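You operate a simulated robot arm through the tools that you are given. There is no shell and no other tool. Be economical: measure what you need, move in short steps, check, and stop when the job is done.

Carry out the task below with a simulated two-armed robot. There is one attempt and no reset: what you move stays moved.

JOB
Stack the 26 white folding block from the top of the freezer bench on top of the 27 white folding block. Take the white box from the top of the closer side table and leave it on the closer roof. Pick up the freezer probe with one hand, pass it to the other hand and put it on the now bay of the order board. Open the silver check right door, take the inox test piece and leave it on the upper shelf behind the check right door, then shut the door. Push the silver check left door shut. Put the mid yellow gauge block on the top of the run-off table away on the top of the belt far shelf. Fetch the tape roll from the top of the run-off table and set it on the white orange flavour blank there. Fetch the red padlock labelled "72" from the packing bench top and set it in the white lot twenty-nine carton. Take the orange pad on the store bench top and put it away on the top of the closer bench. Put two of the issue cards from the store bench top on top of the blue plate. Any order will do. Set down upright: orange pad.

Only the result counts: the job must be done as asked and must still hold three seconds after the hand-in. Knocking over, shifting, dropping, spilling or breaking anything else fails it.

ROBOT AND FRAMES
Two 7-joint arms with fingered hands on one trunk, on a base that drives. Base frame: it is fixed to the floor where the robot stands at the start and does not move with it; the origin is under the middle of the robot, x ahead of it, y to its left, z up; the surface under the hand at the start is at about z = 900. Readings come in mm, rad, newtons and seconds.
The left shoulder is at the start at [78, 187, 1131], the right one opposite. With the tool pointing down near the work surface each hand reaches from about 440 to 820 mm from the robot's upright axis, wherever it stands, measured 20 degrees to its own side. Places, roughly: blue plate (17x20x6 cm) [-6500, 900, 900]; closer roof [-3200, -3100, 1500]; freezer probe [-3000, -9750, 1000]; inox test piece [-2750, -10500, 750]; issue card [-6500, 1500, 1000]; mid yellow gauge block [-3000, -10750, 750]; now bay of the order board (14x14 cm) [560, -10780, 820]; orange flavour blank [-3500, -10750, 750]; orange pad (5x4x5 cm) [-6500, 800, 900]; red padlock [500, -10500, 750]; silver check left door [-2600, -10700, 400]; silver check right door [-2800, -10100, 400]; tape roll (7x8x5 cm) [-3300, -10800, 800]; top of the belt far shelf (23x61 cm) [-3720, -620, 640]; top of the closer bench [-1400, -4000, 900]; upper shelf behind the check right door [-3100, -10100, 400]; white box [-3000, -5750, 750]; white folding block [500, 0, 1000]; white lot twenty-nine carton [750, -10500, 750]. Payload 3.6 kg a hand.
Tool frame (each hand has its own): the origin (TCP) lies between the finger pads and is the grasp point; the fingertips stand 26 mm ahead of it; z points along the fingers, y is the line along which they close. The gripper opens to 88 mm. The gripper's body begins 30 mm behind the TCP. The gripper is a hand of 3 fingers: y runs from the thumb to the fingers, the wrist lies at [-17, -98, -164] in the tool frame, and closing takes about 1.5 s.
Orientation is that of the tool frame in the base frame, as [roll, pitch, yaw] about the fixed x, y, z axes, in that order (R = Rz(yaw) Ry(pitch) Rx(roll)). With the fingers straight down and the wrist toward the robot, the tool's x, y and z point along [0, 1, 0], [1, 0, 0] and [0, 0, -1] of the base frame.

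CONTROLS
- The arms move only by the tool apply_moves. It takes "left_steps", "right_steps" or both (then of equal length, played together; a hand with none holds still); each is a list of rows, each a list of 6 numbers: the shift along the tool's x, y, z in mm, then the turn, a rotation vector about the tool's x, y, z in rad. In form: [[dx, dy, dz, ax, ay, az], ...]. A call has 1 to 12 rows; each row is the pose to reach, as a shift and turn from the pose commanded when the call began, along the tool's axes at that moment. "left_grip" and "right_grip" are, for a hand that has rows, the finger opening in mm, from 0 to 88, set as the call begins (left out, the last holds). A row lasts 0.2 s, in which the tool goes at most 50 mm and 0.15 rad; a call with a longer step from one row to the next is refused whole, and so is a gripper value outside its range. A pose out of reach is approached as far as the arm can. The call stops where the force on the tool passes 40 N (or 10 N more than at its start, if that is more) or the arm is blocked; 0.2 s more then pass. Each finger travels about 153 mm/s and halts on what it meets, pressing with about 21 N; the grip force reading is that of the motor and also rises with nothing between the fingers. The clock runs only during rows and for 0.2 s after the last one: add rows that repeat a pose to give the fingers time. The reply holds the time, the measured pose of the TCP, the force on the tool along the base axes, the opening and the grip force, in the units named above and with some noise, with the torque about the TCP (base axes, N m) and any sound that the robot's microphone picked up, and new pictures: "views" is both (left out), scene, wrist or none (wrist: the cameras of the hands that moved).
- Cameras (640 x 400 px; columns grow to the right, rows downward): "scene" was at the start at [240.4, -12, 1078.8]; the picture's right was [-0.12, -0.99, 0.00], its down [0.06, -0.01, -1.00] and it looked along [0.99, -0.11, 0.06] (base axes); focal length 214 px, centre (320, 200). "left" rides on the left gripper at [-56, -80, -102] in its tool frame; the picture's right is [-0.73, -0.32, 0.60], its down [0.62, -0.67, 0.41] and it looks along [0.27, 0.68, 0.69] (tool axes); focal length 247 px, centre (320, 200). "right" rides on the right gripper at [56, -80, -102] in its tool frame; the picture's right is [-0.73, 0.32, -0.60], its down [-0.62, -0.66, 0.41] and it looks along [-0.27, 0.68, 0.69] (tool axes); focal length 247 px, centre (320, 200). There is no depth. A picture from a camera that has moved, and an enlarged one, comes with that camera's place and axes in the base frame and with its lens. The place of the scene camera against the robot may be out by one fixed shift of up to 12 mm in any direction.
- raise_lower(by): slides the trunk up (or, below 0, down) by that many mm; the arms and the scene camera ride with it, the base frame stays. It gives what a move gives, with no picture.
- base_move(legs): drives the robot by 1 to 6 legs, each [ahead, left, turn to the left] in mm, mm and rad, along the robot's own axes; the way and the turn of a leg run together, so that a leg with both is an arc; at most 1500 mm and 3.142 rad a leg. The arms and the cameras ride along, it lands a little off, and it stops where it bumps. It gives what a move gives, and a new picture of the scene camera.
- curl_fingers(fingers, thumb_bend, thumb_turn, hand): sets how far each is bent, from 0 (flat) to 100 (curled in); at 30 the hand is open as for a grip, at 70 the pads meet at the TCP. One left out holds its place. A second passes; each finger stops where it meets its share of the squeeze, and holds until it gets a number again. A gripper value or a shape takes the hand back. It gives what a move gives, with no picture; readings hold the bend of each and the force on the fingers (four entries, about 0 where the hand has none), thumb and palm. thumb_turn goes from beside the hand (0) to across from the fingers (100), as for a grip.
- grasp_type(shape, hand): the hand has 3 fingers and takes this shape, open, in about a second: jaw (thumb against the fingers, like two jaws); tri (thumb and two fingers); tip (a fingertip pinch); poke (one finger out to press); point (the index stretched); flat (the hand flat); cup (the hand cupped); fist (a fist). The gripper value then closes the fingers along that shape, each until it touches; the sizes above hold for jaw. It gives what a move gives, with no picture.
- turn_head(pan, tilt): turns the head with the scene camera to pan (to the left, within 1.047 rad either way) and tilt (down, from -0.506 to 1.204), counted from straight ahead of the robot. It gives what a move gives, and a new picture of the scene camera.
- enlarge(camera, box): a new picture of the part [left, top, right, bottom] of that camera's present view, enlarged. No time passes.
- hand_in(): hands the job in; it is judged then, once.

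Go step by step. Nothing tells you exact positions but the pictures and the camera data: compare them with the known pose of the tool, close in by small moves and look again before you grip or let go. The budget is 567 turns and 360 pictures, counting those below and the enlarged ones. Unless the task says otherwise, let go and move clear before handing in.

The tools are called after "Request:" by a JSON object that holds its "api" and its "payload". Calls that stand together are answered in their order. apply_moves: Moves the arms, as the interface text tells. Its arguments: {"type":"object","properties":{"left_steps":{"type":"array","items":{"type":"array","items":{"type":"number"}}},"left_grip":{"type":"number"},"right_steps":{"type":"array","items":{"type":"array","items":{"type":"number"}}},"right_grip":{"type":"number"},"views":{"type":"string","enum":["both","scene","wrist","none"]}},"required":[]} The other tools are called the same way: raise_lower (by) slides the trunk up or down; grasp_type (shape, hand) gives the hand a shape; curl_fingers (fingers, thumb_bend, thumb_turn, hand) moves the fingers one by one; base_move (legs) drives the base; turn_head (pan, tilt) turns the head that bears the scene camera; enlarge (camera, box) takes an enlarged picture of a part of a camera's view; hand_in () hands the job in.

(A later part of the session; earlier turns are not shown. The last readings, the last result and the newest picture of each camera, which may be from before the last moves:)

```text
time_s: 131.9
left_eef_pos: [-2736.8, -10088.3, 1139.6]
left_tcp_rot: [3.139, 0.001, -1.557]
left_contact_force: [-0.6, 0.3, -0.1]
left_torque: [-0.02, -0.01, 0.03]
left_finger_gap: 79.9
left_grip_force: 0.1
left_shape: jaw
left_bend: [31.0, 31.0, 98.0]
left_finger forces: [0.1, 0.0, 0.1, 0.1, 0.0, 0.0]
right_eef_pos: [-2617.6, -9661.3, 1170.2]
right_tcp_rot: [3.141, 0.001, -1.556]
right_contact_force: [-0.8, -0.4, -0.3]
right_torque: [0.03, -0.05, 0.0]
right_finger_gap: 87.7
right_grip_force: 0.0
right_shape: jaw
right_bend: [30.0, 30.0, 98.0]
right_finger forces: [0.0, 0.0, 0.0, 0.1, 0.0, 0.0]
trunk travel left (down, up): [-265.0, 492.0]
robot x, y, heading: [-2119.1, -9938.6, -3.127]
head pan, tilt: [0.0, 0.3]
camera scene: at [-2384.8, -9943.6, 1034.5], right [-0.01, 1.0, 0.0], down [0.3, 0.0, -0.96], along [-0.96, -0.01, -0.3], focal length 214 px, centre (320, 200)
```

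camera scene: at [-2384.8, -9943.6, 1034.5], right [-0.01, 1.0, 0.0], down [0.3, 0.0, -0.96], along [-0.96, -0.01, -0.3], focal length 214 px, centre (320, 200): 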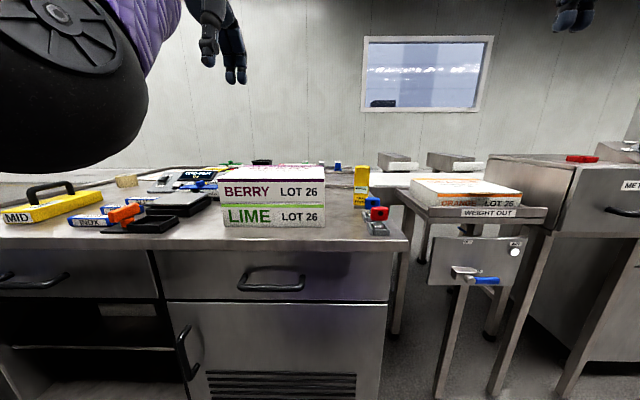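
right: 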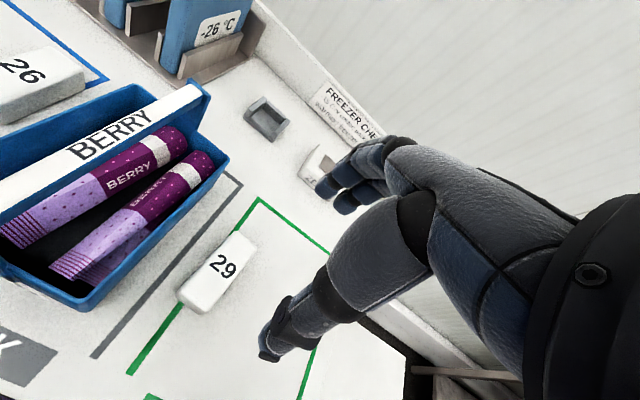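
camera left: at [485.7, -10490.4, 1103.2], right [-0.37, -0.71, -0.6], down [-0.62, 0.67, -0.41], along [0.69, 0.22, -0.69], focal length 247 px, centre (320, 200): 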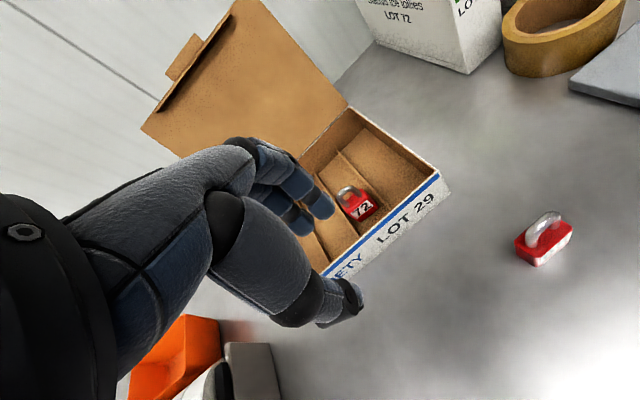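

Request:
{"api": "enlarge", "payload": {"camera": "scene", "box": [320, 130, 560, 300]}}

Request:
{"api": "enlarge", "payload": {"camera": "scene", "box": [100, 140, 400, 260]}}

Request:
{"api": "enlarge", "payload": {"camera": "right", "box": [0, 0, 400, 400]}}

```text
2.35 times, centred on (440, 215) of scene
camera zoom: at [-2384.8, -9943.6, 1034.5], right [-0.01, 1.0, 0.0], down [0.3, 0.0, -0.96], along [-0.96, -0.01, -0.3], focal length 505 px, centre (38, 165)
```

zoom: 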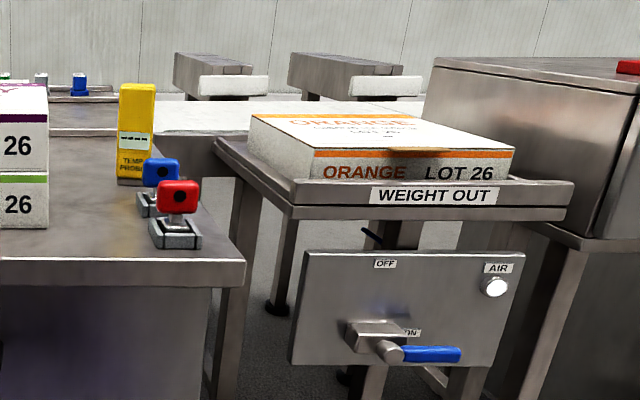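

```text
2.13 times, centred on (250, 200) of scene
camera zoom: at [-2384.8, -9943.6, 1034.5], right [-0.01, 1.0, 0.0], down [0.3, 0.0, -0.96], along [-0.96, -0.01, -0.3], focal length 458 px, centre (469, 200)
```

zoom: 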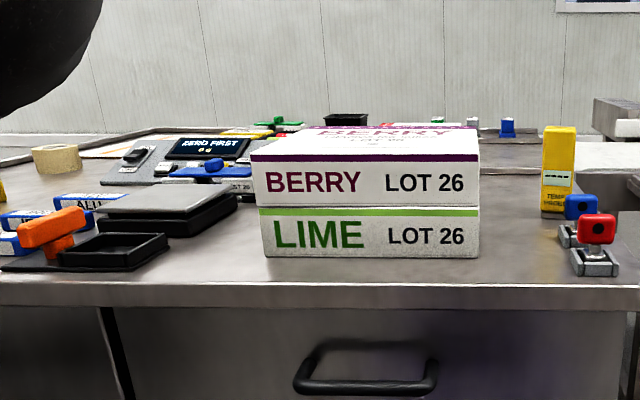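

```text
1.00 times, centred on (200, 200) of right (not enlarged: the box is as wide or as high as the picture)
camera zoom: at [-2537.8, -9717.4, 1272.7], right [-0.33, 0.73, 0.6], down [0.66, 0.63, -0.41], along [-0.68, 0.26, -0.69], focal length 247 px, centre (440, 200)
```

zoom: 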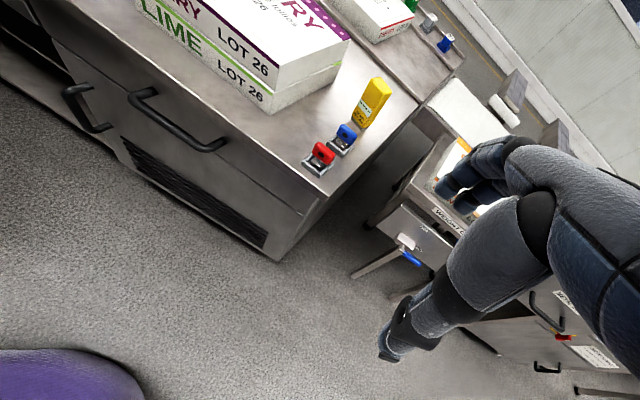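

The yellow TEMP PROBE stands near [-3020, -9825] on a table at z≈800, about 135 mm tall. I'll move closer, and plan to pick with the right hand from above and hand over to the left.

Request:
{"api": "base_move", "payload": {"legs": [[300, 0, 0]]}}

Request:
{"api": "enlarge", "payload": {"camera": "right", "box": [0, 0, 400, 400]}}

```text
time_s: 133.9
left_eef_pos: [-3034.4, -10090.4, 1139.4]
left_tcp_rot: [3.141, 0.001, -1.562]
left_contact_force: [-0.3, -0.3, 0.2]
left_torque: [0.03, -0.02, 0.03]
left_finger_gap: 79.8
left_grip_force: 0.0
left_shape: jaw
left_bend: [31.0, 31.0, 98.0]
left_finger forces: [0.1, 0.0, 0.0, 0.1, 0.0, 0.0]
right_eef_pos: [-2914.7, -9662.5, 1170.1]
right_tcp_rot: [-3.141, 0.0, -1.559]
right_contact_force: [0.3, -0.5, 0.1]
right_torque: [0.0, 0.02, 0.01]
right_finger_gap: 87.5
right_grip_force: 0.1
right_shape: jaw
right_bend: [30.0, 30.0, 98.0]
right_finger forces: [0.0, 0.0, 0.0, 0.0, 0.0, 0.0]
trunk travel left (down, up): [-265.0, 492.0]
robot x, y, heading: [-2415.4, -9943.0, -3.133]
head pan, tilt: [0.0, 0.3]
camera scene: at [-2683.3, -9946.3, 1034.2], right [-0.01, 1.0, 0.0], down [0.3, 0.0, -0.95], along [-0.95, -0.01, -0.3], focal length 214 px, centre (320, 200)
```

scene: 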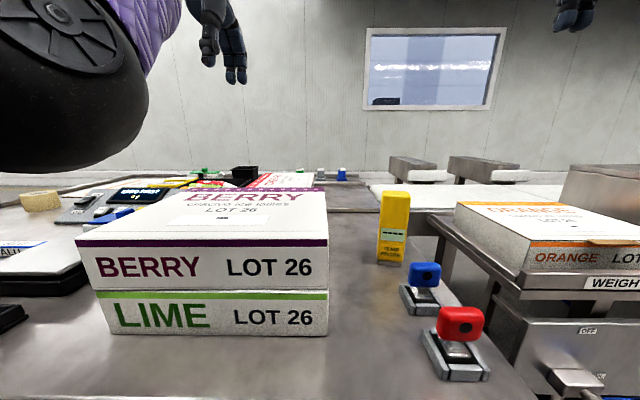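

```text
1.00 times, centred on (200, 200) of right (not enlarged: the box is as wide or as high as the picture)
camera zoom: at [-2835.5, -9719.4, 1272.3], right [-0.33, 0.73, 0.6], down [0.66, 0.63, -0.41], along [-0.68, 0.26, -0.69], focal length 247 px, centre (440, 200)
```

zoom: 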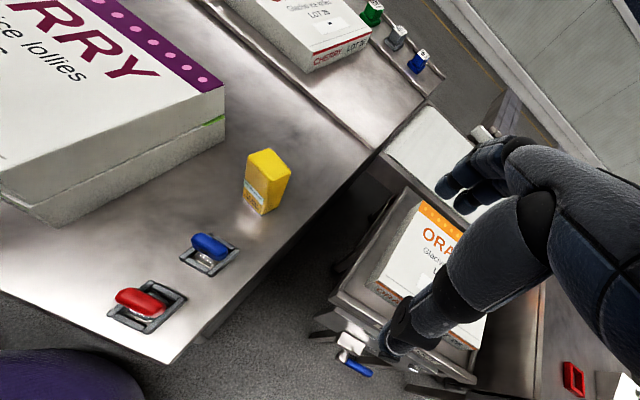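

Request:
{"api": "apply_moves", "payload": {"right_steps": [[40, 26, 20, 0, 0, 0], [81, 52, 40, 0, 0, 0], [122, 78, 60, 0, 0, 0], [163, 104, 80, 0, 0, 0], [163, 104, 110, 0, 0, 0], [163, 104, 110, 0, 0, 0]]}}

Request:
{"api": "enlarge", "payload": {"camera": "right", "box": [140, 160, 380, 360]}}

```text
refused: row 1 steps farther than a row can; nothing moved
```

```text
2.00 times, centred on (260, 260) of right
camera zoom: at [-2835.5, -9719.4, 1272.3], right [-0.33, 0.73, 0.6], down [0.66, 0.63, -0.41], along [-0.68, 0.26, -0.69], focal length 494 px, centre (440, 80)
```

zoom: 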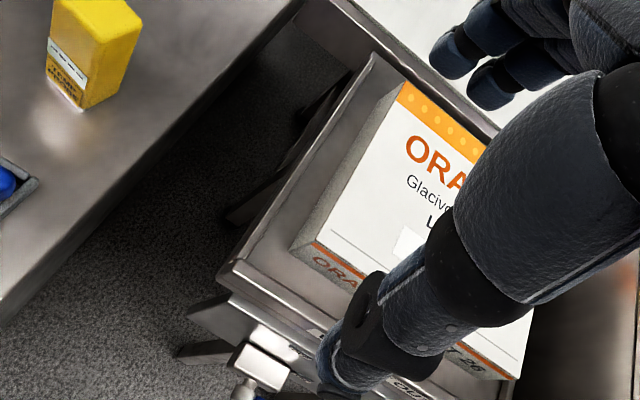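

Request:
{"api": "apply_moves", "payload": {"right_steps": [[36, 23, 20, 0, 0, 0], [72, 46, 40, 0, 0, 0], [108, 70, 60, 0, 0, 0], [144, 93, 80, 0, 0, 0], [163, 104, 110, 0, 0, 0], [163, 104, 110, 0, 0, 0]]}}

Request:
{"api": "enlarge", "payload": {"camera": "right", "box": [140, 160, 380, 360]}}

```text
time_s: 135.3
left_eef_pos: [-3035.2, -10089.8, 1139.6]
left_tcp_rot: [3.139, 0.001, -1.564]
left_contact_force: [0.4, 0.3, -0.3]
left_torque: [-0.02, -0.01, 0.0]
left_finger_gap: 80.1
left_grip_force: 0.0
left_shape: jaw
left_bend: [31.0, 31.0, 98.0]
left_finger forces: [0.1, 0.1, 0.0, 0.1, 0.0, 0.1]
right_eef_pos: [-3018.7, -9826.3, 1062.0]
right_tcp_rot: [-3.141, -0.001, -1.557]
right_contact_force: [-0.1, -0.3, -1.2]
right_torque: [0.04, 0.0, -0.01]
right_finger_gap: 87.9
right_grip_force: 0.1
right_shape: jaw
right_bend: [30.0, 30.0, 98.0]
right_finger forces: [0.0, 0.0, 0.0, 0.0, 0.0, 0.0]
trunk travel left (down, up): [-265.0, 492.0]
robot x, y, heading: [-2417.4, -9940.2, -3.135]
head pan, tilt: [0.0, 0.3]
camera scene: at [-2682.3, -9946.4, 1034.6], right [-0.01, 1.0, 0.0], down [0.3, 0.0, -0.96], along [-0.96, -0.01, -0.3], focal length 214 px, centre (320, 200)
camera right: at [-2938.7, -9883.5, 1164.4], right [-0.33, 0.73, 0.6], down [0.66, 0.63, -0.41], along [-0.68, 0.26, -0.69], focal length 247 px, centre (320, 200)
```

scene: 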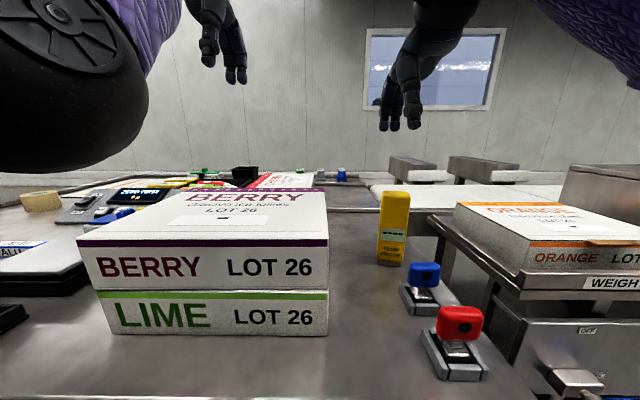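
right: 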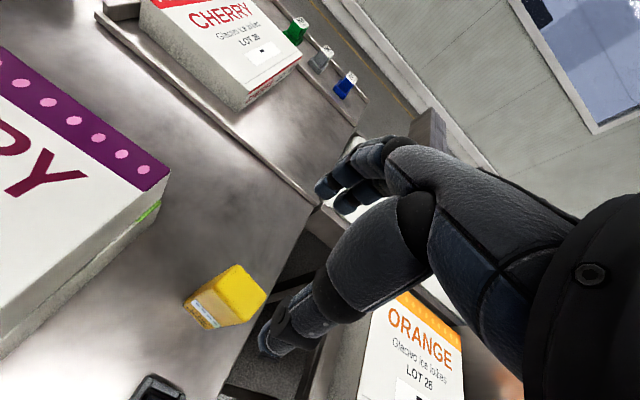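

```text
2.00 times, centred on (260, 260) of right
camera zoom: at [-2938.7, -9883.5, 1164.4], right [-0.33, 0.73, 0.6], down [0.66, 0.63, -0.41], along [-0.68, 0.26, -0.69], focal length 494 px, centre (440, 80)
```

zoom: 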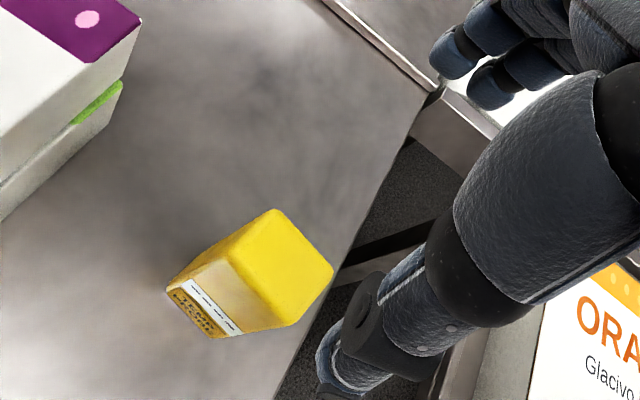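

Request:
{"api": "apply_moves", "payload": {"right_steps": [[-2, -7, 30, 0, 0, 0.09], [-2, -7, 70, 0, 0, 0.178], [-2, -7, 110, 0, 0, 0.178], [-2, -7, 140, 0, 0, 0.178], [-2, -7, 140, 0, 0, 0.178]], "right_grip": 75}}

```text
time_s: 136.6
left_eef_pos: [-3034.2, -10091.4, 1138.7]
left_tcp_rot: [-3.141, 0.001, -1.561]
left_contact_force: [0.1, -0.1, 0.6]
left_torque: [0.0, 0.01, 0.03]
left_finger_gap: 79.7
left_grip_force: 0.0
left_shape: jaw
left_bend: [31.0, 31.0, 98.0]
left_finger forces: [0.0, 0.1, 0.1, 0.0, 0.1, 0.1]
right_eef_pos: [-3009.3, -9824.1, 919.8]
right_tcp_rot: [-3.14, 0.0, -1.739]
right_contact_force: [0.1, -0.5, 0.6]
right_torque: [0.02, 0.01, 0.0]
right_finger_gap: 75.3
right_grip_force: 0.0
right_shape: jaw
right_bend: [32.0, 40.0, 98.0]
right_finger forces: [0.1, 0.0, 0.1, 0.0, 0.1, 0.1]
trunk travel left (down, up): [-265.0, 492.0]
robot x, y, heading: [-2417.3, -9941.7, -3.131]
head pan, tilt: [0.0, 0.3]
camera scene: at [-2682.4, -9946.4, 1034.5], right [-0.01, 1.0, 0.0], down [0.3, 0.0, -0.96], along [-0.96, -0.01, -0.3], focal length 214 px, centre (320, 200)
camera right: at [-2940.3, -9894.4, 1022.1], right [-0.19, 0.78, 0.6], down [0.76, 0.5, -0.41], along [-0.62, 0.38, -0.69], focal length 247 px, centre (320, 200)
```

scene: 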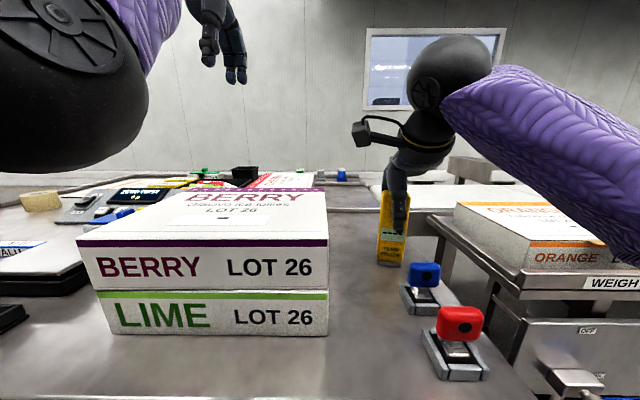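
right: 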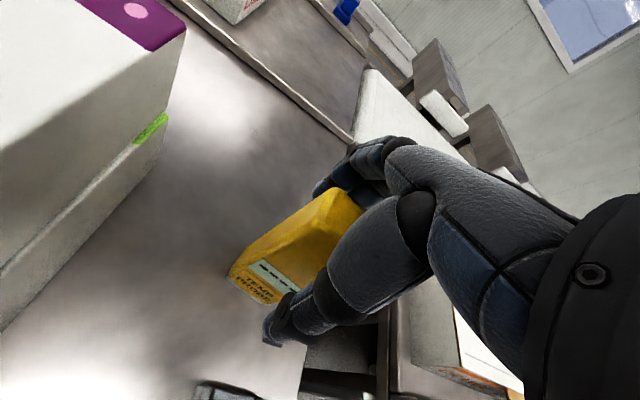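

Request:
{"api": "apply_moves", "payload": {"right_steps": [[0, 0, 0, 0, 0, 0], [0, 0, 0, 0, 0, 0], [0, 0, 0, 0, 0, 0], [0, 0, 0, 0, 0, 0], [0, 0, 0, 0, 0, 0], [0, 0, 0, 0, 0, 0], [0, 0, -20, 0, 0, 0], [0, 0, -60, 0, 0, 0], [0, 0, -100, 0, 0, 0], [0, 0, -140, 0, 0, 0], [0, 0, -180, 0, 0, 0], [0, 0, -180, 0, 0, 0]], "right_grip": 10}}

```text
time_s: 139.2
left_eef_pos: [-3034.8, -10090.0, 1139.0]
left_tcp_rot: [3.14, -0.001, -1.562]
left_contact_force: [0.9, -0.1, -0.1]
left_torque: [0.0, -0.01, -0.03]
left_finger_gap: 79.8
left_grip_force: 0.0
left_shape: jaw
left_bend: [31.0, 31.0, 98.0]
left_finger forces: [0.0, 0.0, 0.0, 0.0, 0.0, 0.1]
right_eef_pos: [-3009.4, -9822.4, 1100.4]
right_tcp_rot: [-3.141, 0.0, -1.738]
right_contact_force: [-0.9, 1.4, -1.1]
right_torque: [-0.03, 0.0, 0.01]
right_finger_gap: 22.6
right_grip_force: 21.1
right_shape: jaw
right_bend: [54.0, 72.0, 100.0]
right_finger forces: [11.2, 9.5, 0.1, 0.0, 20.8, 0.0]
trunk travel left (down, up): [-265.0, 492.0]
robot x, y, heading: [-2414.3, -9941.4, -3.131]
head pan, tilt: [0.0, 0.3]
camera scene: at [-2682.8, -9946.4, 1034.3], right [-0.01, 1.0, 0.0], down [0.3, 0.0, -0.96], along [-0.95, -0.01, -0.3], focal length 214 px, centre (320, 200)
camera right: at [-2940.9, -9893.2, 1203.4], right [-0.19, 0.78, 0.6], down [0.76, 0.5, -0.41], along [-0.62, 0.38, -0.69], focal length 247 px, centre (320, 200)
```

scene: 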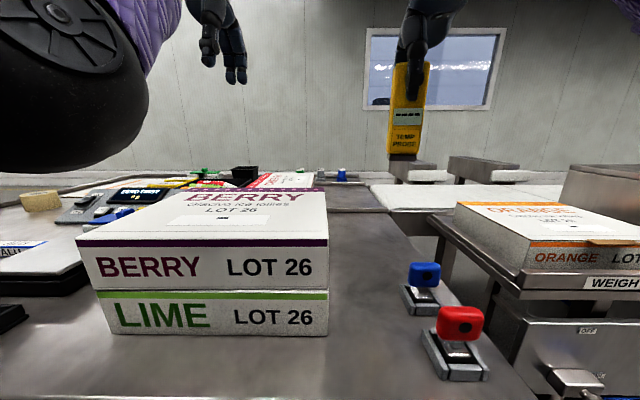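
right: 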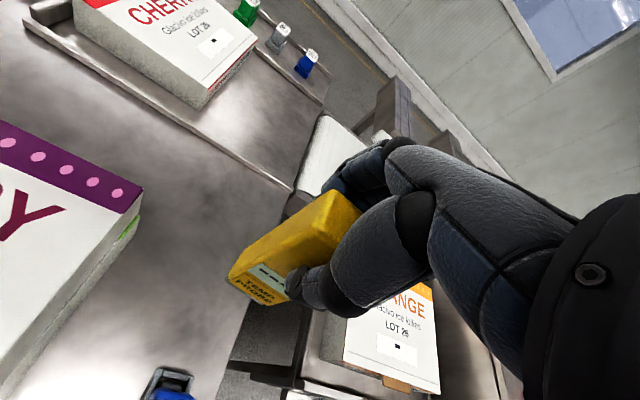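

The probe is held with a 22.6 mm gap. I'll back away into open floor, centre the probe and turn the left hand sideways to receive it.

Request:
{"api": "base_move", "payload": {"legs": [[-500, 0, 0]]}}

Request:
{"api": "apply_moves", "payload": {"right_steps": [[5, -9, 0, 0, 0, -0.02], [10, -18, 0, 0, 0, -0.04], [15, -27, 0, 0, 0, -0.06], [20, -36, 0, 0, 0, -0.08], [25, -45, 0, 0, 0, -0.1], [30, -54, 0, 0, 0, -0.12], [35, -63, 0, 0, 0, -0.14], [40, -74, 0, 0, 0, -0.16], [45, -84, 0, 0, 0, -0.178], [45, -84, 0, 0, 0, -0.178]], "left_steps": [[0, -11, 8, 0, -0.136, 0], [0, -22, 16, 0, -0.271, 0], [0, -33, 24, 0, -0.407, 0], [0, -44, 32, 0, -0.542, 0], [0, -55, 40, 0, -0.678, 0], [0, -66, 48, 0, -0.813, 0], [0, -77, 56, 0, -0.949, 0], [0, -88, 62, 0, -1.084, 0], [0, -100, 69, 0, -1.22, 0], [0, -100, 69, 0, -1.22, 0]], "left_grip": 80}}

```text
time_s: 142.1
left_eef_pos: [-2527.1, -10080.8, 1139.0]
left_tcp_rot: [3.142, 0.001, -1.572]
left_contact_force: [0.6, 0.2, 0.6]
left_torque: [-0.01, -0.03, 0.0]
left_finger_gap: 79.6
left_grip_force: 0.1
left_shape: jaw
left_bend: [31.0, 31.0, 98.0]
left_finger forces: [0.1, 0.0, 0.1, 0.0, 0.1, 0.0]
right_eef_pos: [-2499.7, -9814.0, 1101.4]
right_tcp_rot: [-3.141, 0.0, -1.748]
right_contact_force: [-0.9, 0.4, -1.9]
right_torque: [-0.01, -0.02, 0.04]
right_finger_gap: 22.6
right_grip_force: 21.3
right_shape: jaw
right_bend: [54.0, 72.0, 100.0]
right_finger forces: [11.1, 9.6, 0.0, 0.0, 20.8, 0.0]
trunk travel left (down, up): [-265.0, 492.0]
robot x, y, heading: [-1908.9, -9937.6, 3.139]
head pan, tilt: [0.0, 0.3]
camera scene: at [-2174.0, -9941.1, 1034.6], right [0.0, 1.0, 0.0], down [0.3, 0.0, -0.96], along [-0.96, 0.0, -0.3], focal length 214 px, centre (320, 200)
```

scene: 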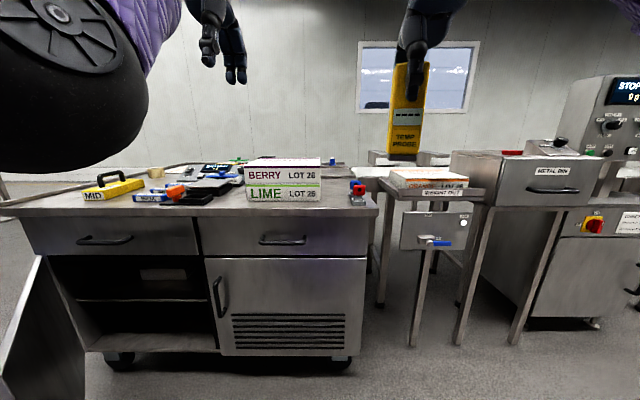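

```text
time_s: 144.3
left_eef_pos: [-2428.2, -10081.4, 1071.9]
left_tcp_rot: [3.136, 1.221, -1.577]
left_contact_force: [0.1, -0.4, -0.1]
left_torque: [0.04, -0.01, 0.0]
left_finger_gap: 79.9
left_grip_force: 0.0
left_shape: jaw
left_bend: [31.0, 31.0, 98.0]
left_finger forces: [0.0, 0.0, 0.0, 0.0, 0.0, 0.1]
left hand out of reach, approached as far as the arm can: row 1, 2, 3
right_eef_pos: [-2427.2, -9873.7, 1099.3]
right_tcp_rot: [3.141, -0.002, -1.57]
right_contact_force: [0.9, 0.1, -1.6]
right_torque: [0.0, -0.02, -0.01]
right_finger_gap: 22.7
right_grip_force: 21.3
right_shape: jaw
right_bend: [54.0, 72.0, 100.0]
right_finger forces: [11.1, 9.5, 0.0, 0.0, 20.7, 0.0]
trunk travel left (down, up): [-265.0, 492.0]
robot x, y, heading: [-1907.8, -9938.1, 3.139]
head pan, tilt: [0.0, 0.3]
camera scene: at [-2174.6, -9941.1, 1034.5], right [0.0, 1.0, 0.0], down [0.3, 0.0, -0.96], along [-0.96, 0.0, -0.3], focal length 214 px, centre (320, 200)
camera right: at [-2347.4, -9931.0, 1202.2], right [-0.32, 0.73, 0.6], down [0.67, 0.62, -0.41], along [-0.68, 0.27, -0.69], focal length 247 px, centre (320, 200)
camera left: at [-2348.7, -10157.8, 1158.4], right [0.32, 0.81, 0.48], down [0.66, 0.17, -0.73], along [-0.68, 0.56, -0.49], focal length 247 px, centre (320, 200)
```

scene: 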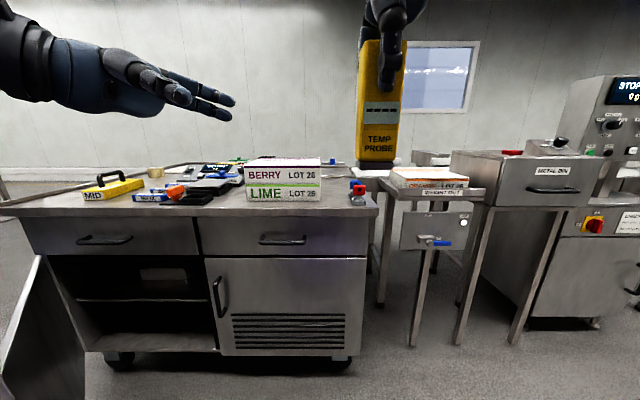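
right: 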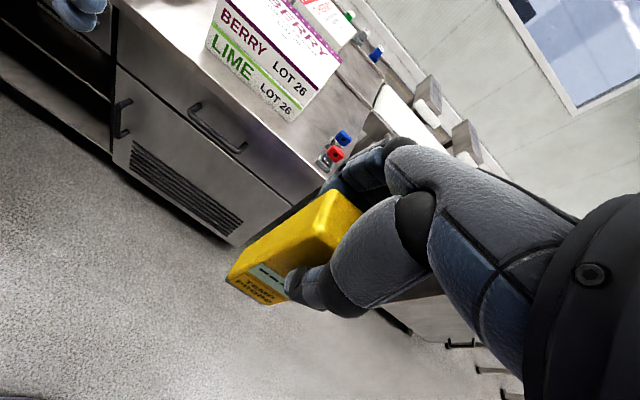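
left: 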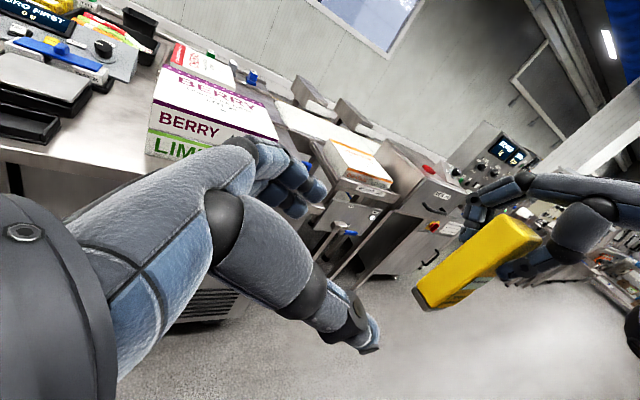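

Request:
{"api": "apply_moves", "payload": {"left_steps": [[-16, 0, 20, 0, 0, 0], [-32, 0, 50, 0, 0, 0], [-32, 0, 90, 0, 0, 0], [-32, 0, 130, 0, 0, 0], [-32, 0, 155, 0, 0, 0], [-32, 0, 155, 0, 0, 0]]}}

```text
time_s: 145.7
left_eef_pos: [-2429.7, -9925.5, 1047.7]
left_tcp_rot: [3.133, 1.221, -1.581]
left_contact_force: [-0.1, -0.3, -0.3]
left_torque: [0.01, 0.01, -0.01]
left_finger_gap: 79.7
left_grip_force: 0.0
left_shape: jaw
left_bend: [31.0, 31.0, 98.0]
left_finger forces: [0.0, 0.0, 0.0, 0.1, 0.0, 0.0]
right_eef_pos: [-2426.9, -9873.4, 1099.9]
right_tcp_rot: [3.141, 0.0, -1.571]
right_contact_force: [-0.5, 0.4, -1.6]
right_torque: [-0.01, -0.01, 0.02]
right_finger_gap: 22.8
right_grip_force: 20.8
right_shape: jaw
right_bend: [54.0, 72.0, 100.0]
right_finger forces: [11.1, 9.5, 0.0, 0.1, 20.6, 0.0]
trunk travel left (down, up): [-265.0, 492.0]
robot x, y, heading: [-1907.5, -9940.7, 3.143]
head pan, tilt: [0.0, 0.3]
camera scene: at [-2174.5, -9941.1, 1034.5], right [0.0, 1.0, 0.0], down [0.3, 0.0, -0.96], along [-0.96, 0.0, -0.3], focal length 214 px, centre (320, 200)
camera left: at [-2348.8, -10001.9, 1135.9], right [0.32, 0.81, 0.48], down [0.66, 0.17, -0.73], along [-0.67, 0.55, -0.49], focal length 247 px, centre (320, 200)
```

scene: 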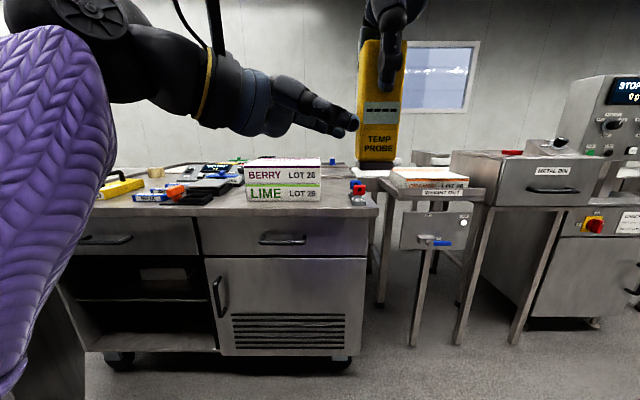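
left: 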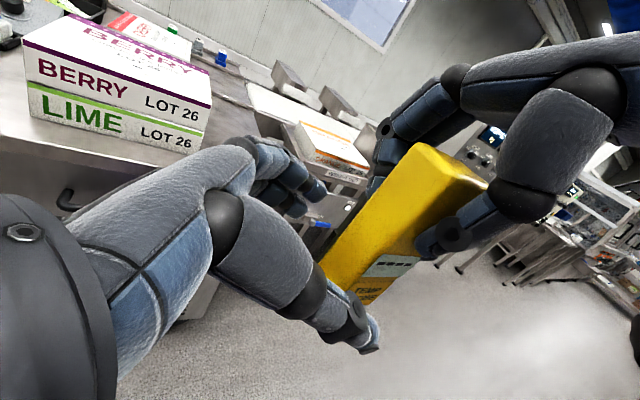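

Request:
{"api": "apply_moves", "payload": {"left_steps": [[-1, -3, 25, 0, 0, 0], [-1, -3, 53, 0, 0, 0], [-1, -3, 53, 0, 0, 0]], "views": "scene"}}

```text
time_s: 146.5
left_eef_pos: [-2425.8, -9873.3, 1028.3]
left_tcp_rot: [3.141, 1.219, -1.574]
left_contact_force: [-0.3, -0.4, -0.8]
left_torque: [-0.03, 0.0, 0.04]
left_finger_gap: 79.9
left_grip_force: 0.0
left_shape: jaw
left_bend: [31.0, 31.0, 98.0]
left_finger forces: [0.0, 0.0, 0.0, 0.0, 0.0, 0.1]
right_eef_pos: [-2427.0, -9873.7, 1099.1]
right_tcp_rot: [3.141, -0.002, -1.57]
right_contact_force: [0.4, -1.0, -1.5]
right_torque: [0.01, 0.02, 0.05]
right_finger_gap: 23.1
right_grip_force: 21.1
right_shape: jaw
right_bend: [54.0, 72.0, 100.0]
right_finger forces: [11.2, 9.5, 0.1, 0.1, 20.7, 0.1]
trunk travel left (down, up): [-265.0, 492.0]
robot x, y, heading: [-1908.4, -9941.6, 3.142]
head pan, tilt: [0.0, 0.3]
camera scene: at [-2174.5, -9941.2, 1034.5], right [0.0, 1.0, 0.0], down [0.3, 0.0, -0.96], along [-0.96, 0.0, -0.3], focal length 214 px, centre (320, 200)
```

scene: 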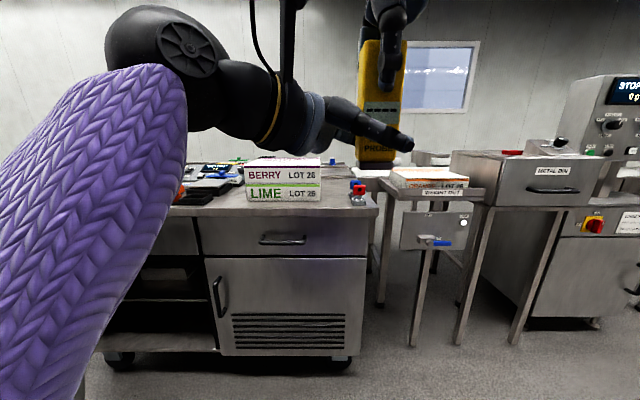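

Left fingers surround the lower part of the probe, so I'll close them.

Request:
{"api": "apply_moves", "payload": {"left_steps": [[0, 0, 0, 0, 0, 0], [0, 0, 0, 0, 0, 0], [0, 0, 0, 0, 0, 0], [0, 0, 0, 0, 0, 0], [0, 0, 0, 0, 0, 0], [0, 0, 0, 0, 0, 0], [0, 0, 0, 0, 0, 0], [0, 0, 0, 0, 0, 0]], "left_grip": 10, "views": "wrist"}}

```text
time_s: 148.3
left_eef_pos: [-2424.0, -9874.4, 1028.6]
left_tcp_rot: [3.136, 1.22, -1.577]
left_contact_force: [-1.5, 0.8, 0.1]
left_torque: [-0.04, -0.03, 0.02]
left_finger_gap: 25.1
left_grip_force: 20.5
left_shape: jaw
left_bend: [52.0, 73.0, 100.0]
left_finger forces: [11.2, 9.3, 0.0, 0.0, 19.0, 0.0]
right_eef_pos: [-2427.6, -9874.4, 1099.7]
right_tcp_rot: [3.141, 0.001, -1.572]
right_contact_force: [1.1, -0.2, -0.7]
right_torque: [-0.01, -0.08, 0.0]
right_finger_gap: 23.4
right_grip_force: 21.3
right_shape: jaw
right_bend: [54.0, 72.0, 100.0]
right_finger forces: [11.7, 8.6, 0.1, 0.0, 21.7, 0.1]
trunk travel left (down, up): [-265.0, 492.0]
robot x, y, heading: [-1910.0, -9938.5, 3.143]
head pan, tilt: [0.0, 0.3]
camera left: at [-2345.2, -9950.4, 1116.6], right [0.32, 0.81, 0.48], down [0.66, 0.17, -0.73], along [-0.67, 0.55, -0.49], focal length 247 px, centre (320, 200)
```

left: 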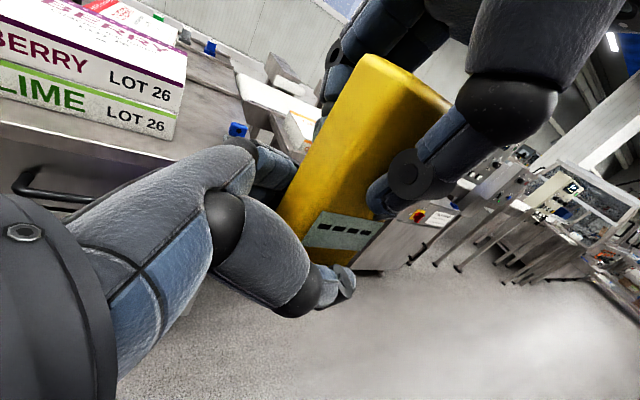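

Both hands hold it. I'll open the right hand and lift it clear.

Request:
{"api": "apply_moves", "payload": {"right_steps": [[0, 0, 0, 0, 0, 0], [0, 0, 0, 0, 0, 0], [0, 0, 0, 0, 0, 0], [0, 0, 0, 0, 0, 0], [0, 0, -20, 0, 0, 0], [0, 0, -60, 0, 0, 0], [-20, 0, -100, 0, 0, 0], [-60, 0, -120, 0, 0, 0], [-105, 0, -120, 0, 0, 0], [-150, 0, -120, 0, 0, 0], [-180, 0, -120, 0, 0, 0]], "right_grip": 80}}

```text
time_s: 150.7
left_eef_pos: [-2425.7, -9873.3, 1029.2]
left_tcp_rot: [3.135, 1.219, -1.58]
left_contact_force: [0.2, -0.3, -0.4]
left_torque: [0.0, -0.01, 0.01]
left_finger_gap: 25.4
left_grip_force: 21.1
left_shape: jaw
left_bend: [52.0, 73.0, 100.0]
left_finger forces: [10.4, 10.3, 0.0, 0.0, 20.5, 0.0]
right_eef_pos: [-2426.0, -9694.1, 1221.0]
right_tcp_rot: [-3.141, 0.0, -1.569]
right_contact_force: [-0.7, 0.2, 0.4]
right_torque: [0.01, 0.03, -0.01]
right_finger_gap: 79.9
right_grip_force: 0.2
right_shape: jaw
right_bend: [31.0, 31.0, 98.0]
right_finger forces: [0.1, 0.0, 0.0, 0.1, 0.1, 0.0]
trunk travel left (down, up): [-265.0, 492.0]
robot x, y, heading: [-1908.5, -9934.8, 3.14]
head pan, tilt: [0.0, 0.3]
camera scene: at [-2174.5, -9940.8, 1034.5], right [0.0, 1.0, 0.0], down [0.3, 0.0, -0.96], along [-0.96, 0.0, -0.3], focal length 214 px, centre (320, 200)
camera right: at [-2346.0, -9750.5, 1323.1], right [-0.32, 0.73, 0.6], down [0.66, 0.62, -0.41], along [-0.68, 0.27, -0.69], focal length 247 px, centre (320, 200)
```

scene: 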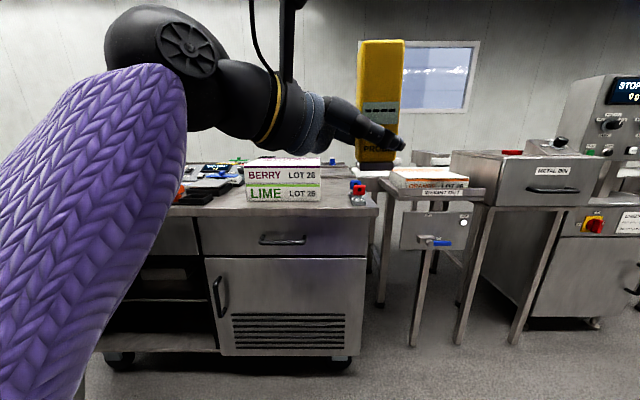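
right: 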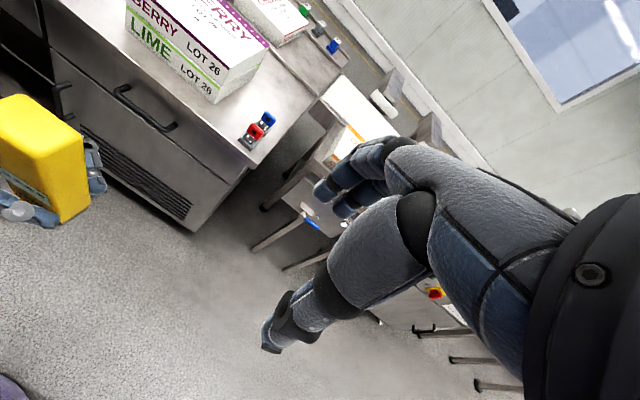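

Handover is done: the left hand alone holds the probe. I'll drive back to the packing bench order board.

Request:
{"api": "base_move", "payload": {"legs": [[0, 0, 3.14], [1400, 0, 0], [0, -860, 0]]}}

Request:
{"api": "turn_head", "payload": {"pan": 0, "tilt": 0.4}}

```text
time_s: 169.3
left_eef_pos: [16.0, -10902.9, 1028.3]
left_tcp_rot: [3.135, 1.217, 1.519]
left_contact_force: [-0.2, 0.6, -0.9]
left_torque: [-0.02, -0.04, -0.01]
left_finger_gap: 24.9
left_grip_force: 21.0
left_shape: jaw
left_bend: [52.0, 73.0, 100.0]
left_finger forces: [9.3, 9.6, 0.0, 0.0, 18.8, 0.1]
right_eef_pos: [9.8, -11082.8, 1220.1]
right_tcp_rot: [3.141, -0.001, 1.529]
right_contact_force: [0.2, -0.1, 0.0]
right_torque: [0.0, -0.01, 0.03]
right_finger_gap: 79.5
right_grip_force: 0.1
right_shape: jaw
right_bend: [31.0, 31.0, 98.0]
right_finger forces: [0.0, 0.0, 0.1, 0.0, 0.1, 0.0]
trunk travel left (down, up): [-265.0, 492.0]
robot x, y, heading: [-496.5, -10813.9, -0.048]
head pan, tilt: [0.0, 0.3]
camera scene: at [-250.4, -10828.1, 1034.5], right [-0.04, -1.0, 0.0], down [-0.3, 0.01, -0.96], along [0.95, -0.04, -0.3], focal length 214 px, centre (320, 200)
```

scene: 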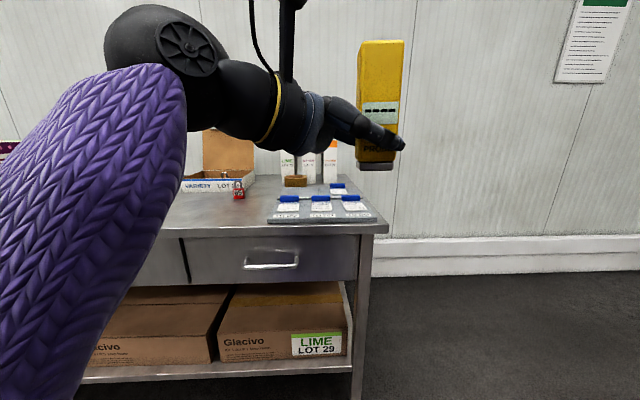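

```text
time_s: 170.0
left_eef_pos: [15.5, -10901.9, 1030.2]
left_tcp_rot: [3.14, 1.218, 1.523]
left_contact_force: [0.2, -0.2, 0.0]
left_torque: [-0.02, -0.01, -0.04]
left_finger_gap: 25.2
left_grip_force: 20.8
left_shape: jaw
left_bend: [52.0, 73.0, 100.0]
left_finger forces: [9.3, 9.7, 0.0, 0.1, 18.8, 0.0]
right_eef_pos: [9.0, -11081.7, 1219.3]
right_tcp_rot: [-3.141, -0.001, 1.53]
right_contact_force: [0.7, 0.2, -0.3]
right_torque: [0.02, 0.03, 0.02]
right_finger_gap: 79.9
right_grip_force: 0.0
right_shape: jaw
right_bend: [31.0, 31.0, 98.0]
right_finger forces: [0.0, 0.1, 0.0, 0.0, 0.0, 0.0]
trunk travel left (down, up): [-265.0, 492.0]
robot x, y, heading: [-497.9, -10813.3, -0.041]
head pan, tilt: [0.0, 0.4]
camera scene: at [-251.1, -10827.8, 1025.2], right [-0.04, -1.0, 0.0], down [-0.39, 0.02, -0.92], along [0.92, -0.04, -0.39], focal length 214 px, centre (320, 200)
```

scene: 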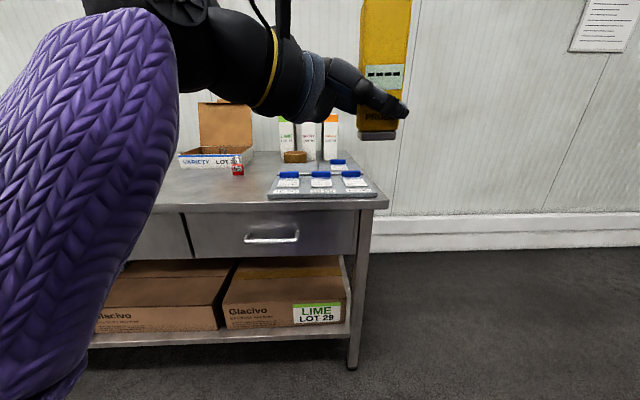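

Request:
{"api": "base_move", "payload": {"legs": [[0, 0, 0.041], [475, 23, 0]]}}

Request:
{"api": "turn_head", "payload": {"pan": -0.1, "tilt": 0.65}}

```text
time_s: 173.2
left_eef_pos: [499.6, -10857.0, 1029.1]
left_tcp_rot: [3.136, 1.219, 1.563]
left_contact_force: [0.1, -0.4, -0.1]
left_torque: [-0.05, -0.02, -0.02]
left_finger_gap: 25.1
left_grip_force: 20.9
left_shape: jaw
left_bend: [52.0, 73.0, 100.0]
left_finger forces: [9.4, 9.7, 0.1, 0.0, 19.0, 0.1]
right_eef_pos: [500.0, -11037.4, 1219.8]
right_tcp_rot: [-3.141, 0.001, 1.573]
right_contact_force: [-0.1, -0.2, -0.2]
right_torque: [-0.01, 0.03, 0.04]
right_finger_gap: 79.6
right_grip_force: 0.0
right_shape: jaw
right_bend: [31.0, 31.0, 98.0]
right_finger forces: [0.0, 0.1, 0.0, 0.1, 0.0, 0.0]
trunk travel left (down, up): [-265.0, 492.0]
robot x, y, heading: [-20.2, -10789.8, 0.005]
head pan, tilt: [0.0, 0.4]
camera scene: at [229.7, -10793.8, 1025.0], right [0.0, -1.0, 0.0], down [-0.39, 0.0, -0.92], along [0.92, 0.0, -0.39], focal length 214 px, centre (320, 200)
```

scene: 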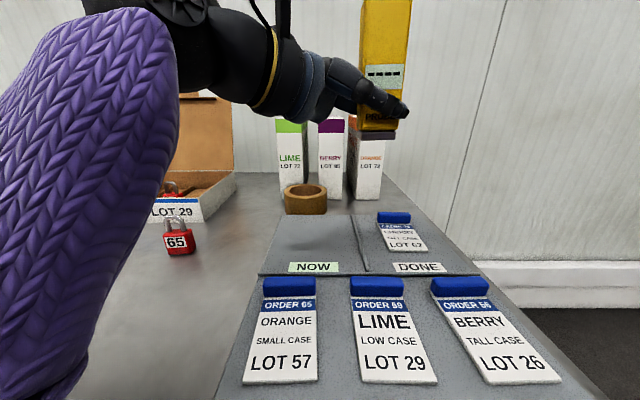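

```text
time_s: 174.0
left_eef_pos: [499.7, -10857.5, 1029.3]
left_tcp_rot: [3.133, 1.218, 1.56]
left_contact_force: [0.3, 0.0, 0.7]
left_torque: [0.01, 0.01, 0.01]
left_finger_gap: 25.2
left_grip_force: 21.2
left_shape: jaw
left_bend: [52.0, 73.0, 100.0]
left_finger forces: [9.4, 9.7, 0.0, 0.0, 19.0, 0.0]
right_eef_pos: [499.1, -11036.7, 1220.9]
right_tcp_rot: [-3.141, 0.001, 1.573]
right_contact_force: [-1.0, -0.9, -0.7]
right_torque: [0.0, 0.0, -0.04]
right_finger_gap: 79.8
right_grip_force: 0.0
right_shape: jaw
right_bend: [31.0, 31.0, 98.0]
right_finger forces: [0.0, 0.0, 0.0, 0.0, 0.0, 0.1]
trunk travel left (down, up): [-265.0, 492.0]
robot x, y, heading: [-14.7, -10792.1, -0.002]
head pan, tilt: [-0.099, 0.649]
camera scene: at [223.0, -10802.4, 1002.7], right [-0.1, -1.0, 0.0], down [-0.6, 0.06, -0.8], along [0.79, -0.08, -0.6], focal length 214 px, centre (320, 200)
```

scene: 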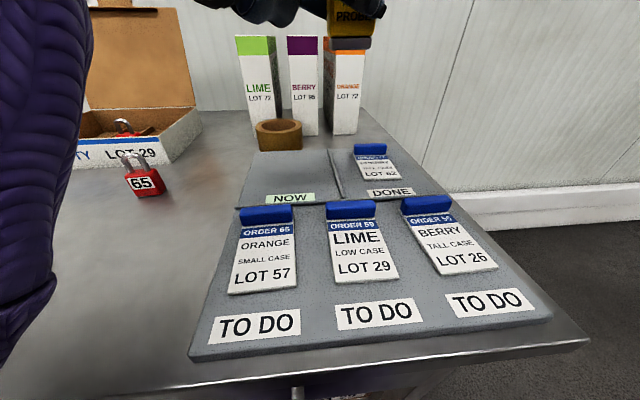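

Request:
{"api": "apply_moves", "payload": {"left_steps": [[8, 20, -22, 0, 0, 0], [16, 40, -45, 0, 0, 0], [25, 60, -68, 0, 0, 0], [25, 60, -68, 0, 0, 0]]}}

Request:
{"api": "turn_head", "payload": {"pan": 0.6, "tilt": 0.6}}

```text
time_s: 175.0
left_eef_pos: [559.2, -10788.3, 1028.3]
left_tcp_rot: [3.136, 1.22, 1.563]
left_contact_force: [0.0, 0.3, 0.4]
left_torque: [0.01, 0.0, -0.02]
left_finger_gap: 25.3
left_grip_force: 20.9
left_shape: jaw
left_bend: [52.0, 73.0, 100.0]
left_finger forces: [9.4, 9.8, 0.0, 0.1, 19.1, 0.0]
right_eef_pos: [499.2, -11036.5, 1221.2]
right_tcp_rot: [3.141, 0.001, 1.573]
right_contact_force: [-0.1, -0.2, -0.3]
right_torque: [-0.02, 0.01, -0.01]
right_finger_gap: 79.9
right_grip_force: 0.1
right_shape: jaw
right_bend: [31.0, 31.0, 98.0]
right_finger forces: [0.0, 0.0, 0.0, 0.0, 0.0, 0.1]
trunk travel left (down, up): [-265.0, 492.0]
robot x, y, heading: [-15.7, -10790.9, 0.003]
head pan, tilt: [-0.099, 0.649]
camera scene: at [222.8, -10802.6, 1002.7], right [-0.1, -1.0, 0.0], down [-0.6, 0.06, -0.8], along [0.79, -0.08, -0.6], focal length 214 px, centre (320, 200)
camera left: at [478.9, -10710.7, 1115.4], right [-0.32, -0.81, 0.48], down [-0.66, -0.17, -0.73], along [0.68, -0.55, -0.49], focal length 247 px, centre (320, 200)
```

scene: 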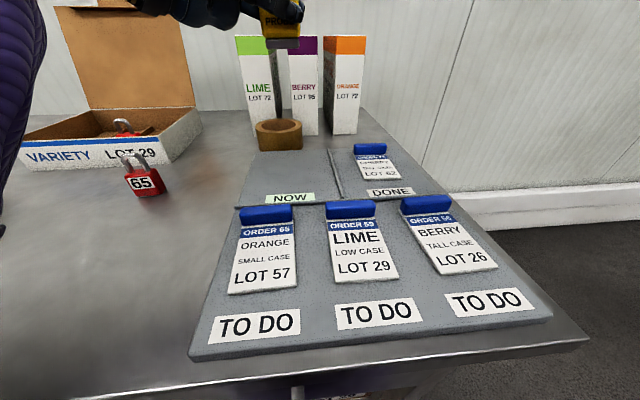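
left: 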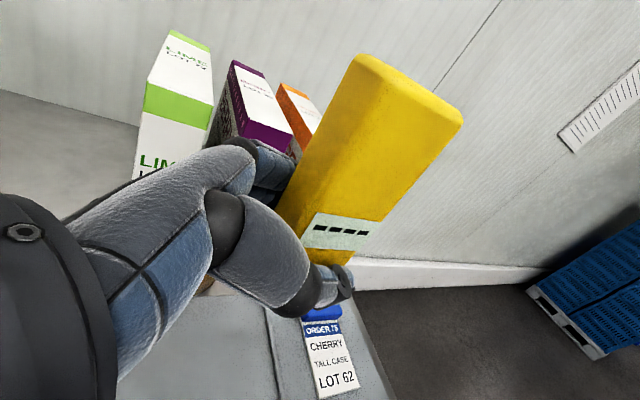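

```text
time_s: 176.1
left_eef_pos: [557.8, -10787.7, 1028.5]
left_tcp_rot: [3.137, 1.221, 1.564]
left_contact_force: [0.0, 0.2, -0.2]
left_torque: [0.01, -0.03, 0.02]
left_finger_gap: 25.2
left_grip_force: 21.4
left_shape: jaw
left_bend: [52.0, 73.0, 100.0]
left_finger forces: [9.4, 9.8, 0.1, 0.1, 19.1, 0.0]
right_eef_pos: [499.9, -11036.7, 1219.5]
right_tcp_rot: [-3.141, 0.0, 1.572]
right_contact_force: [0.2, -0.5, 0.1]
right_torque: [0.01, 0.01, 0.02]
right_finger_gap: 79.6
right_grip_force: 0.0
right_shape: jaw
right_bend: [31.0, 31.0, 98.0]
right_finger forces: [0.0, 0.0, 0.0, 0.0, 0.0, 0.0]
trunk travel left (down, up): [-265.0, 492.0]
robot x, y, heading: [-16.9, -10791.7, -0.002]
head pan, tilt: [0.6, 0.6]
camera scene: at [209.5, -10743.9, 1007.0], right [0.56, -0.83, 0.0], down [-0.47, -0.32, -0.82], along [0.68, 0.47, -0.57], focal length 214 px, centre (320, 200)
```

scene: 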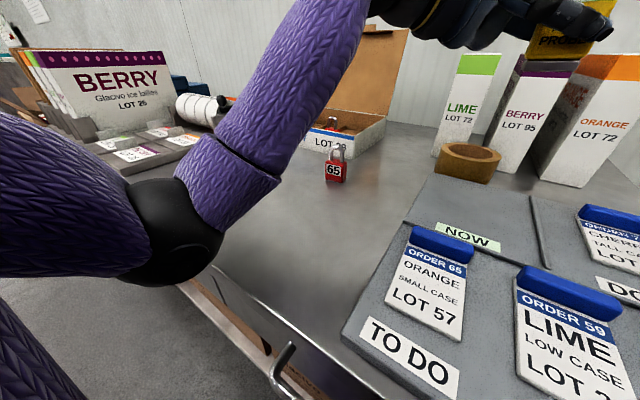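

The elbow is close to the bench edge, so I'll raise the trunk before lowering the hand.

Request:
{"api": "raise_lower", "payload": {"by": 170}}

Request:
{"api": "apply_moves", "payload": {"left_steps": [[38, 0, 14, 0, 0, 0], [76, 0, 28, 0, 0, 0], [114, 0, 42, 0, 0, 0], [150, 0, 55, 0, 0, 0], [188, 0, 69, 0, 0, 0], [207, 0, 76, 0, 0, 0], [207, 0, 76, 0, 0, 0]]}}

```text
time_s: 178.0
left_eef_pos: [560.0, -10785.0, 1198.8]
left_tcp_rot: [-3.141, 1.219, 1.569]
left_contact_force: [0.3, 0.1, -1.8]
left_torque: [0.0, 0.01, 0.03]
left_finger_gap: 25.0
left_grip_force: 20.4
left_shape: jaw
left_bend: [52.0, 73.0, 100.0]
left_finger forces: [9.4, 9.7, 0.0, 0.1, 19.1, 0.0]
right_eef_pos: [499.5, -11037.8, 1390.3]
right_tcp_rot: [-3.139, 0.001, 1.572]
right_contact_force: [0.1, -0.8, 0.3]
right_torque: [-0.05, -0.01, 0.04]
right_finger_gap: 79.6
right_grip_force: 0.0
right_shape: jaw
right_bend: [31.0, 31.0, 98.0]
right_finger forces: [0.0, 0.1, 0.0, 0.0, 0.0, 0.0]
trunk travel left (down, up): [-435.0, 322.0]
robot x, y, heading: [-19.1, -10789.0, -0.001]
head pan, tilt: [0.6, 0.6]
```

```text
time_s: 179.6
left_eef_pos: [560.1, -10784.1, 979.0]
left_tcp_rot: [3.138, 1.219, 1.567]
left_contact_force: [0.1, -0.4, -1.7]
left_torque: [0.01, -0.01, 0.0]
left_finger_gap: 25.0
left_grip_force: 21.0
left_shape: jaw
left_bend: [52.0, 73.0, 100.0]
left_finger forces: [9.3, 9.7, 0.1, 0.0, 19.0, 0.0]
right_eef_pos: [499.7, -11036.0, 1391.1]
right_tcp_rot: [-3.141, 0.0, 1.571]
right_contact_force: [-0.4, 1.0, 0.5]
right_torque: [-0.02, -0.03, -0.02]
right_finger_gap: 79.6
right_grip_force: 0.0
right_shape: jaw
right_bend: [31.0, 31.0, 98.0]
right_finger forces: [0.0, 0.1, 0.0, 0.0, 0.0, 0.0]
trunk travel left (down, up): [-435.0, 322.0]
robot x, y, heading: [-18.9, -10791.2, -0.003]
head pan, tilt: [0.6, 0.6]
camera scene: at [186.4, -10743.8, 1189.6], right [0.57, -0.82, 0.0], down [-0.47, -0.32, -0.82], along [0.68, 0.47, -0.57], focal length 214 px, centre (320, 200)
camera left: at [480.0, -10707.3, 1064.8], right [-0.32, -0.81, 0.48], down [-0.66, -0.17, -0.73], along [0.68, -0.55, -0.49], focal length 247 px, centre (320, 200)
```

scene: 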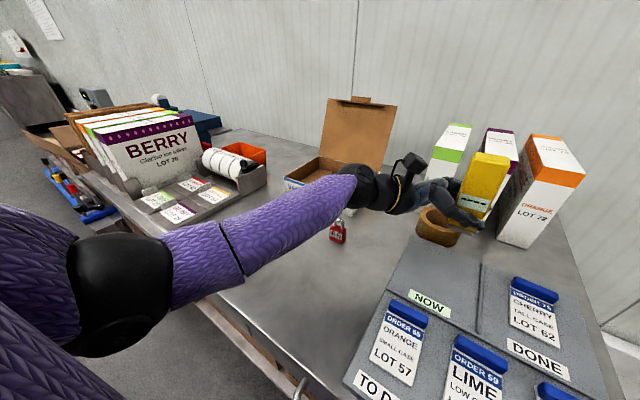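
left: 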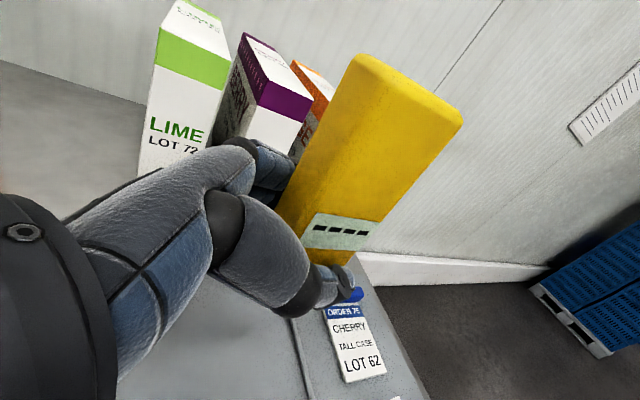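

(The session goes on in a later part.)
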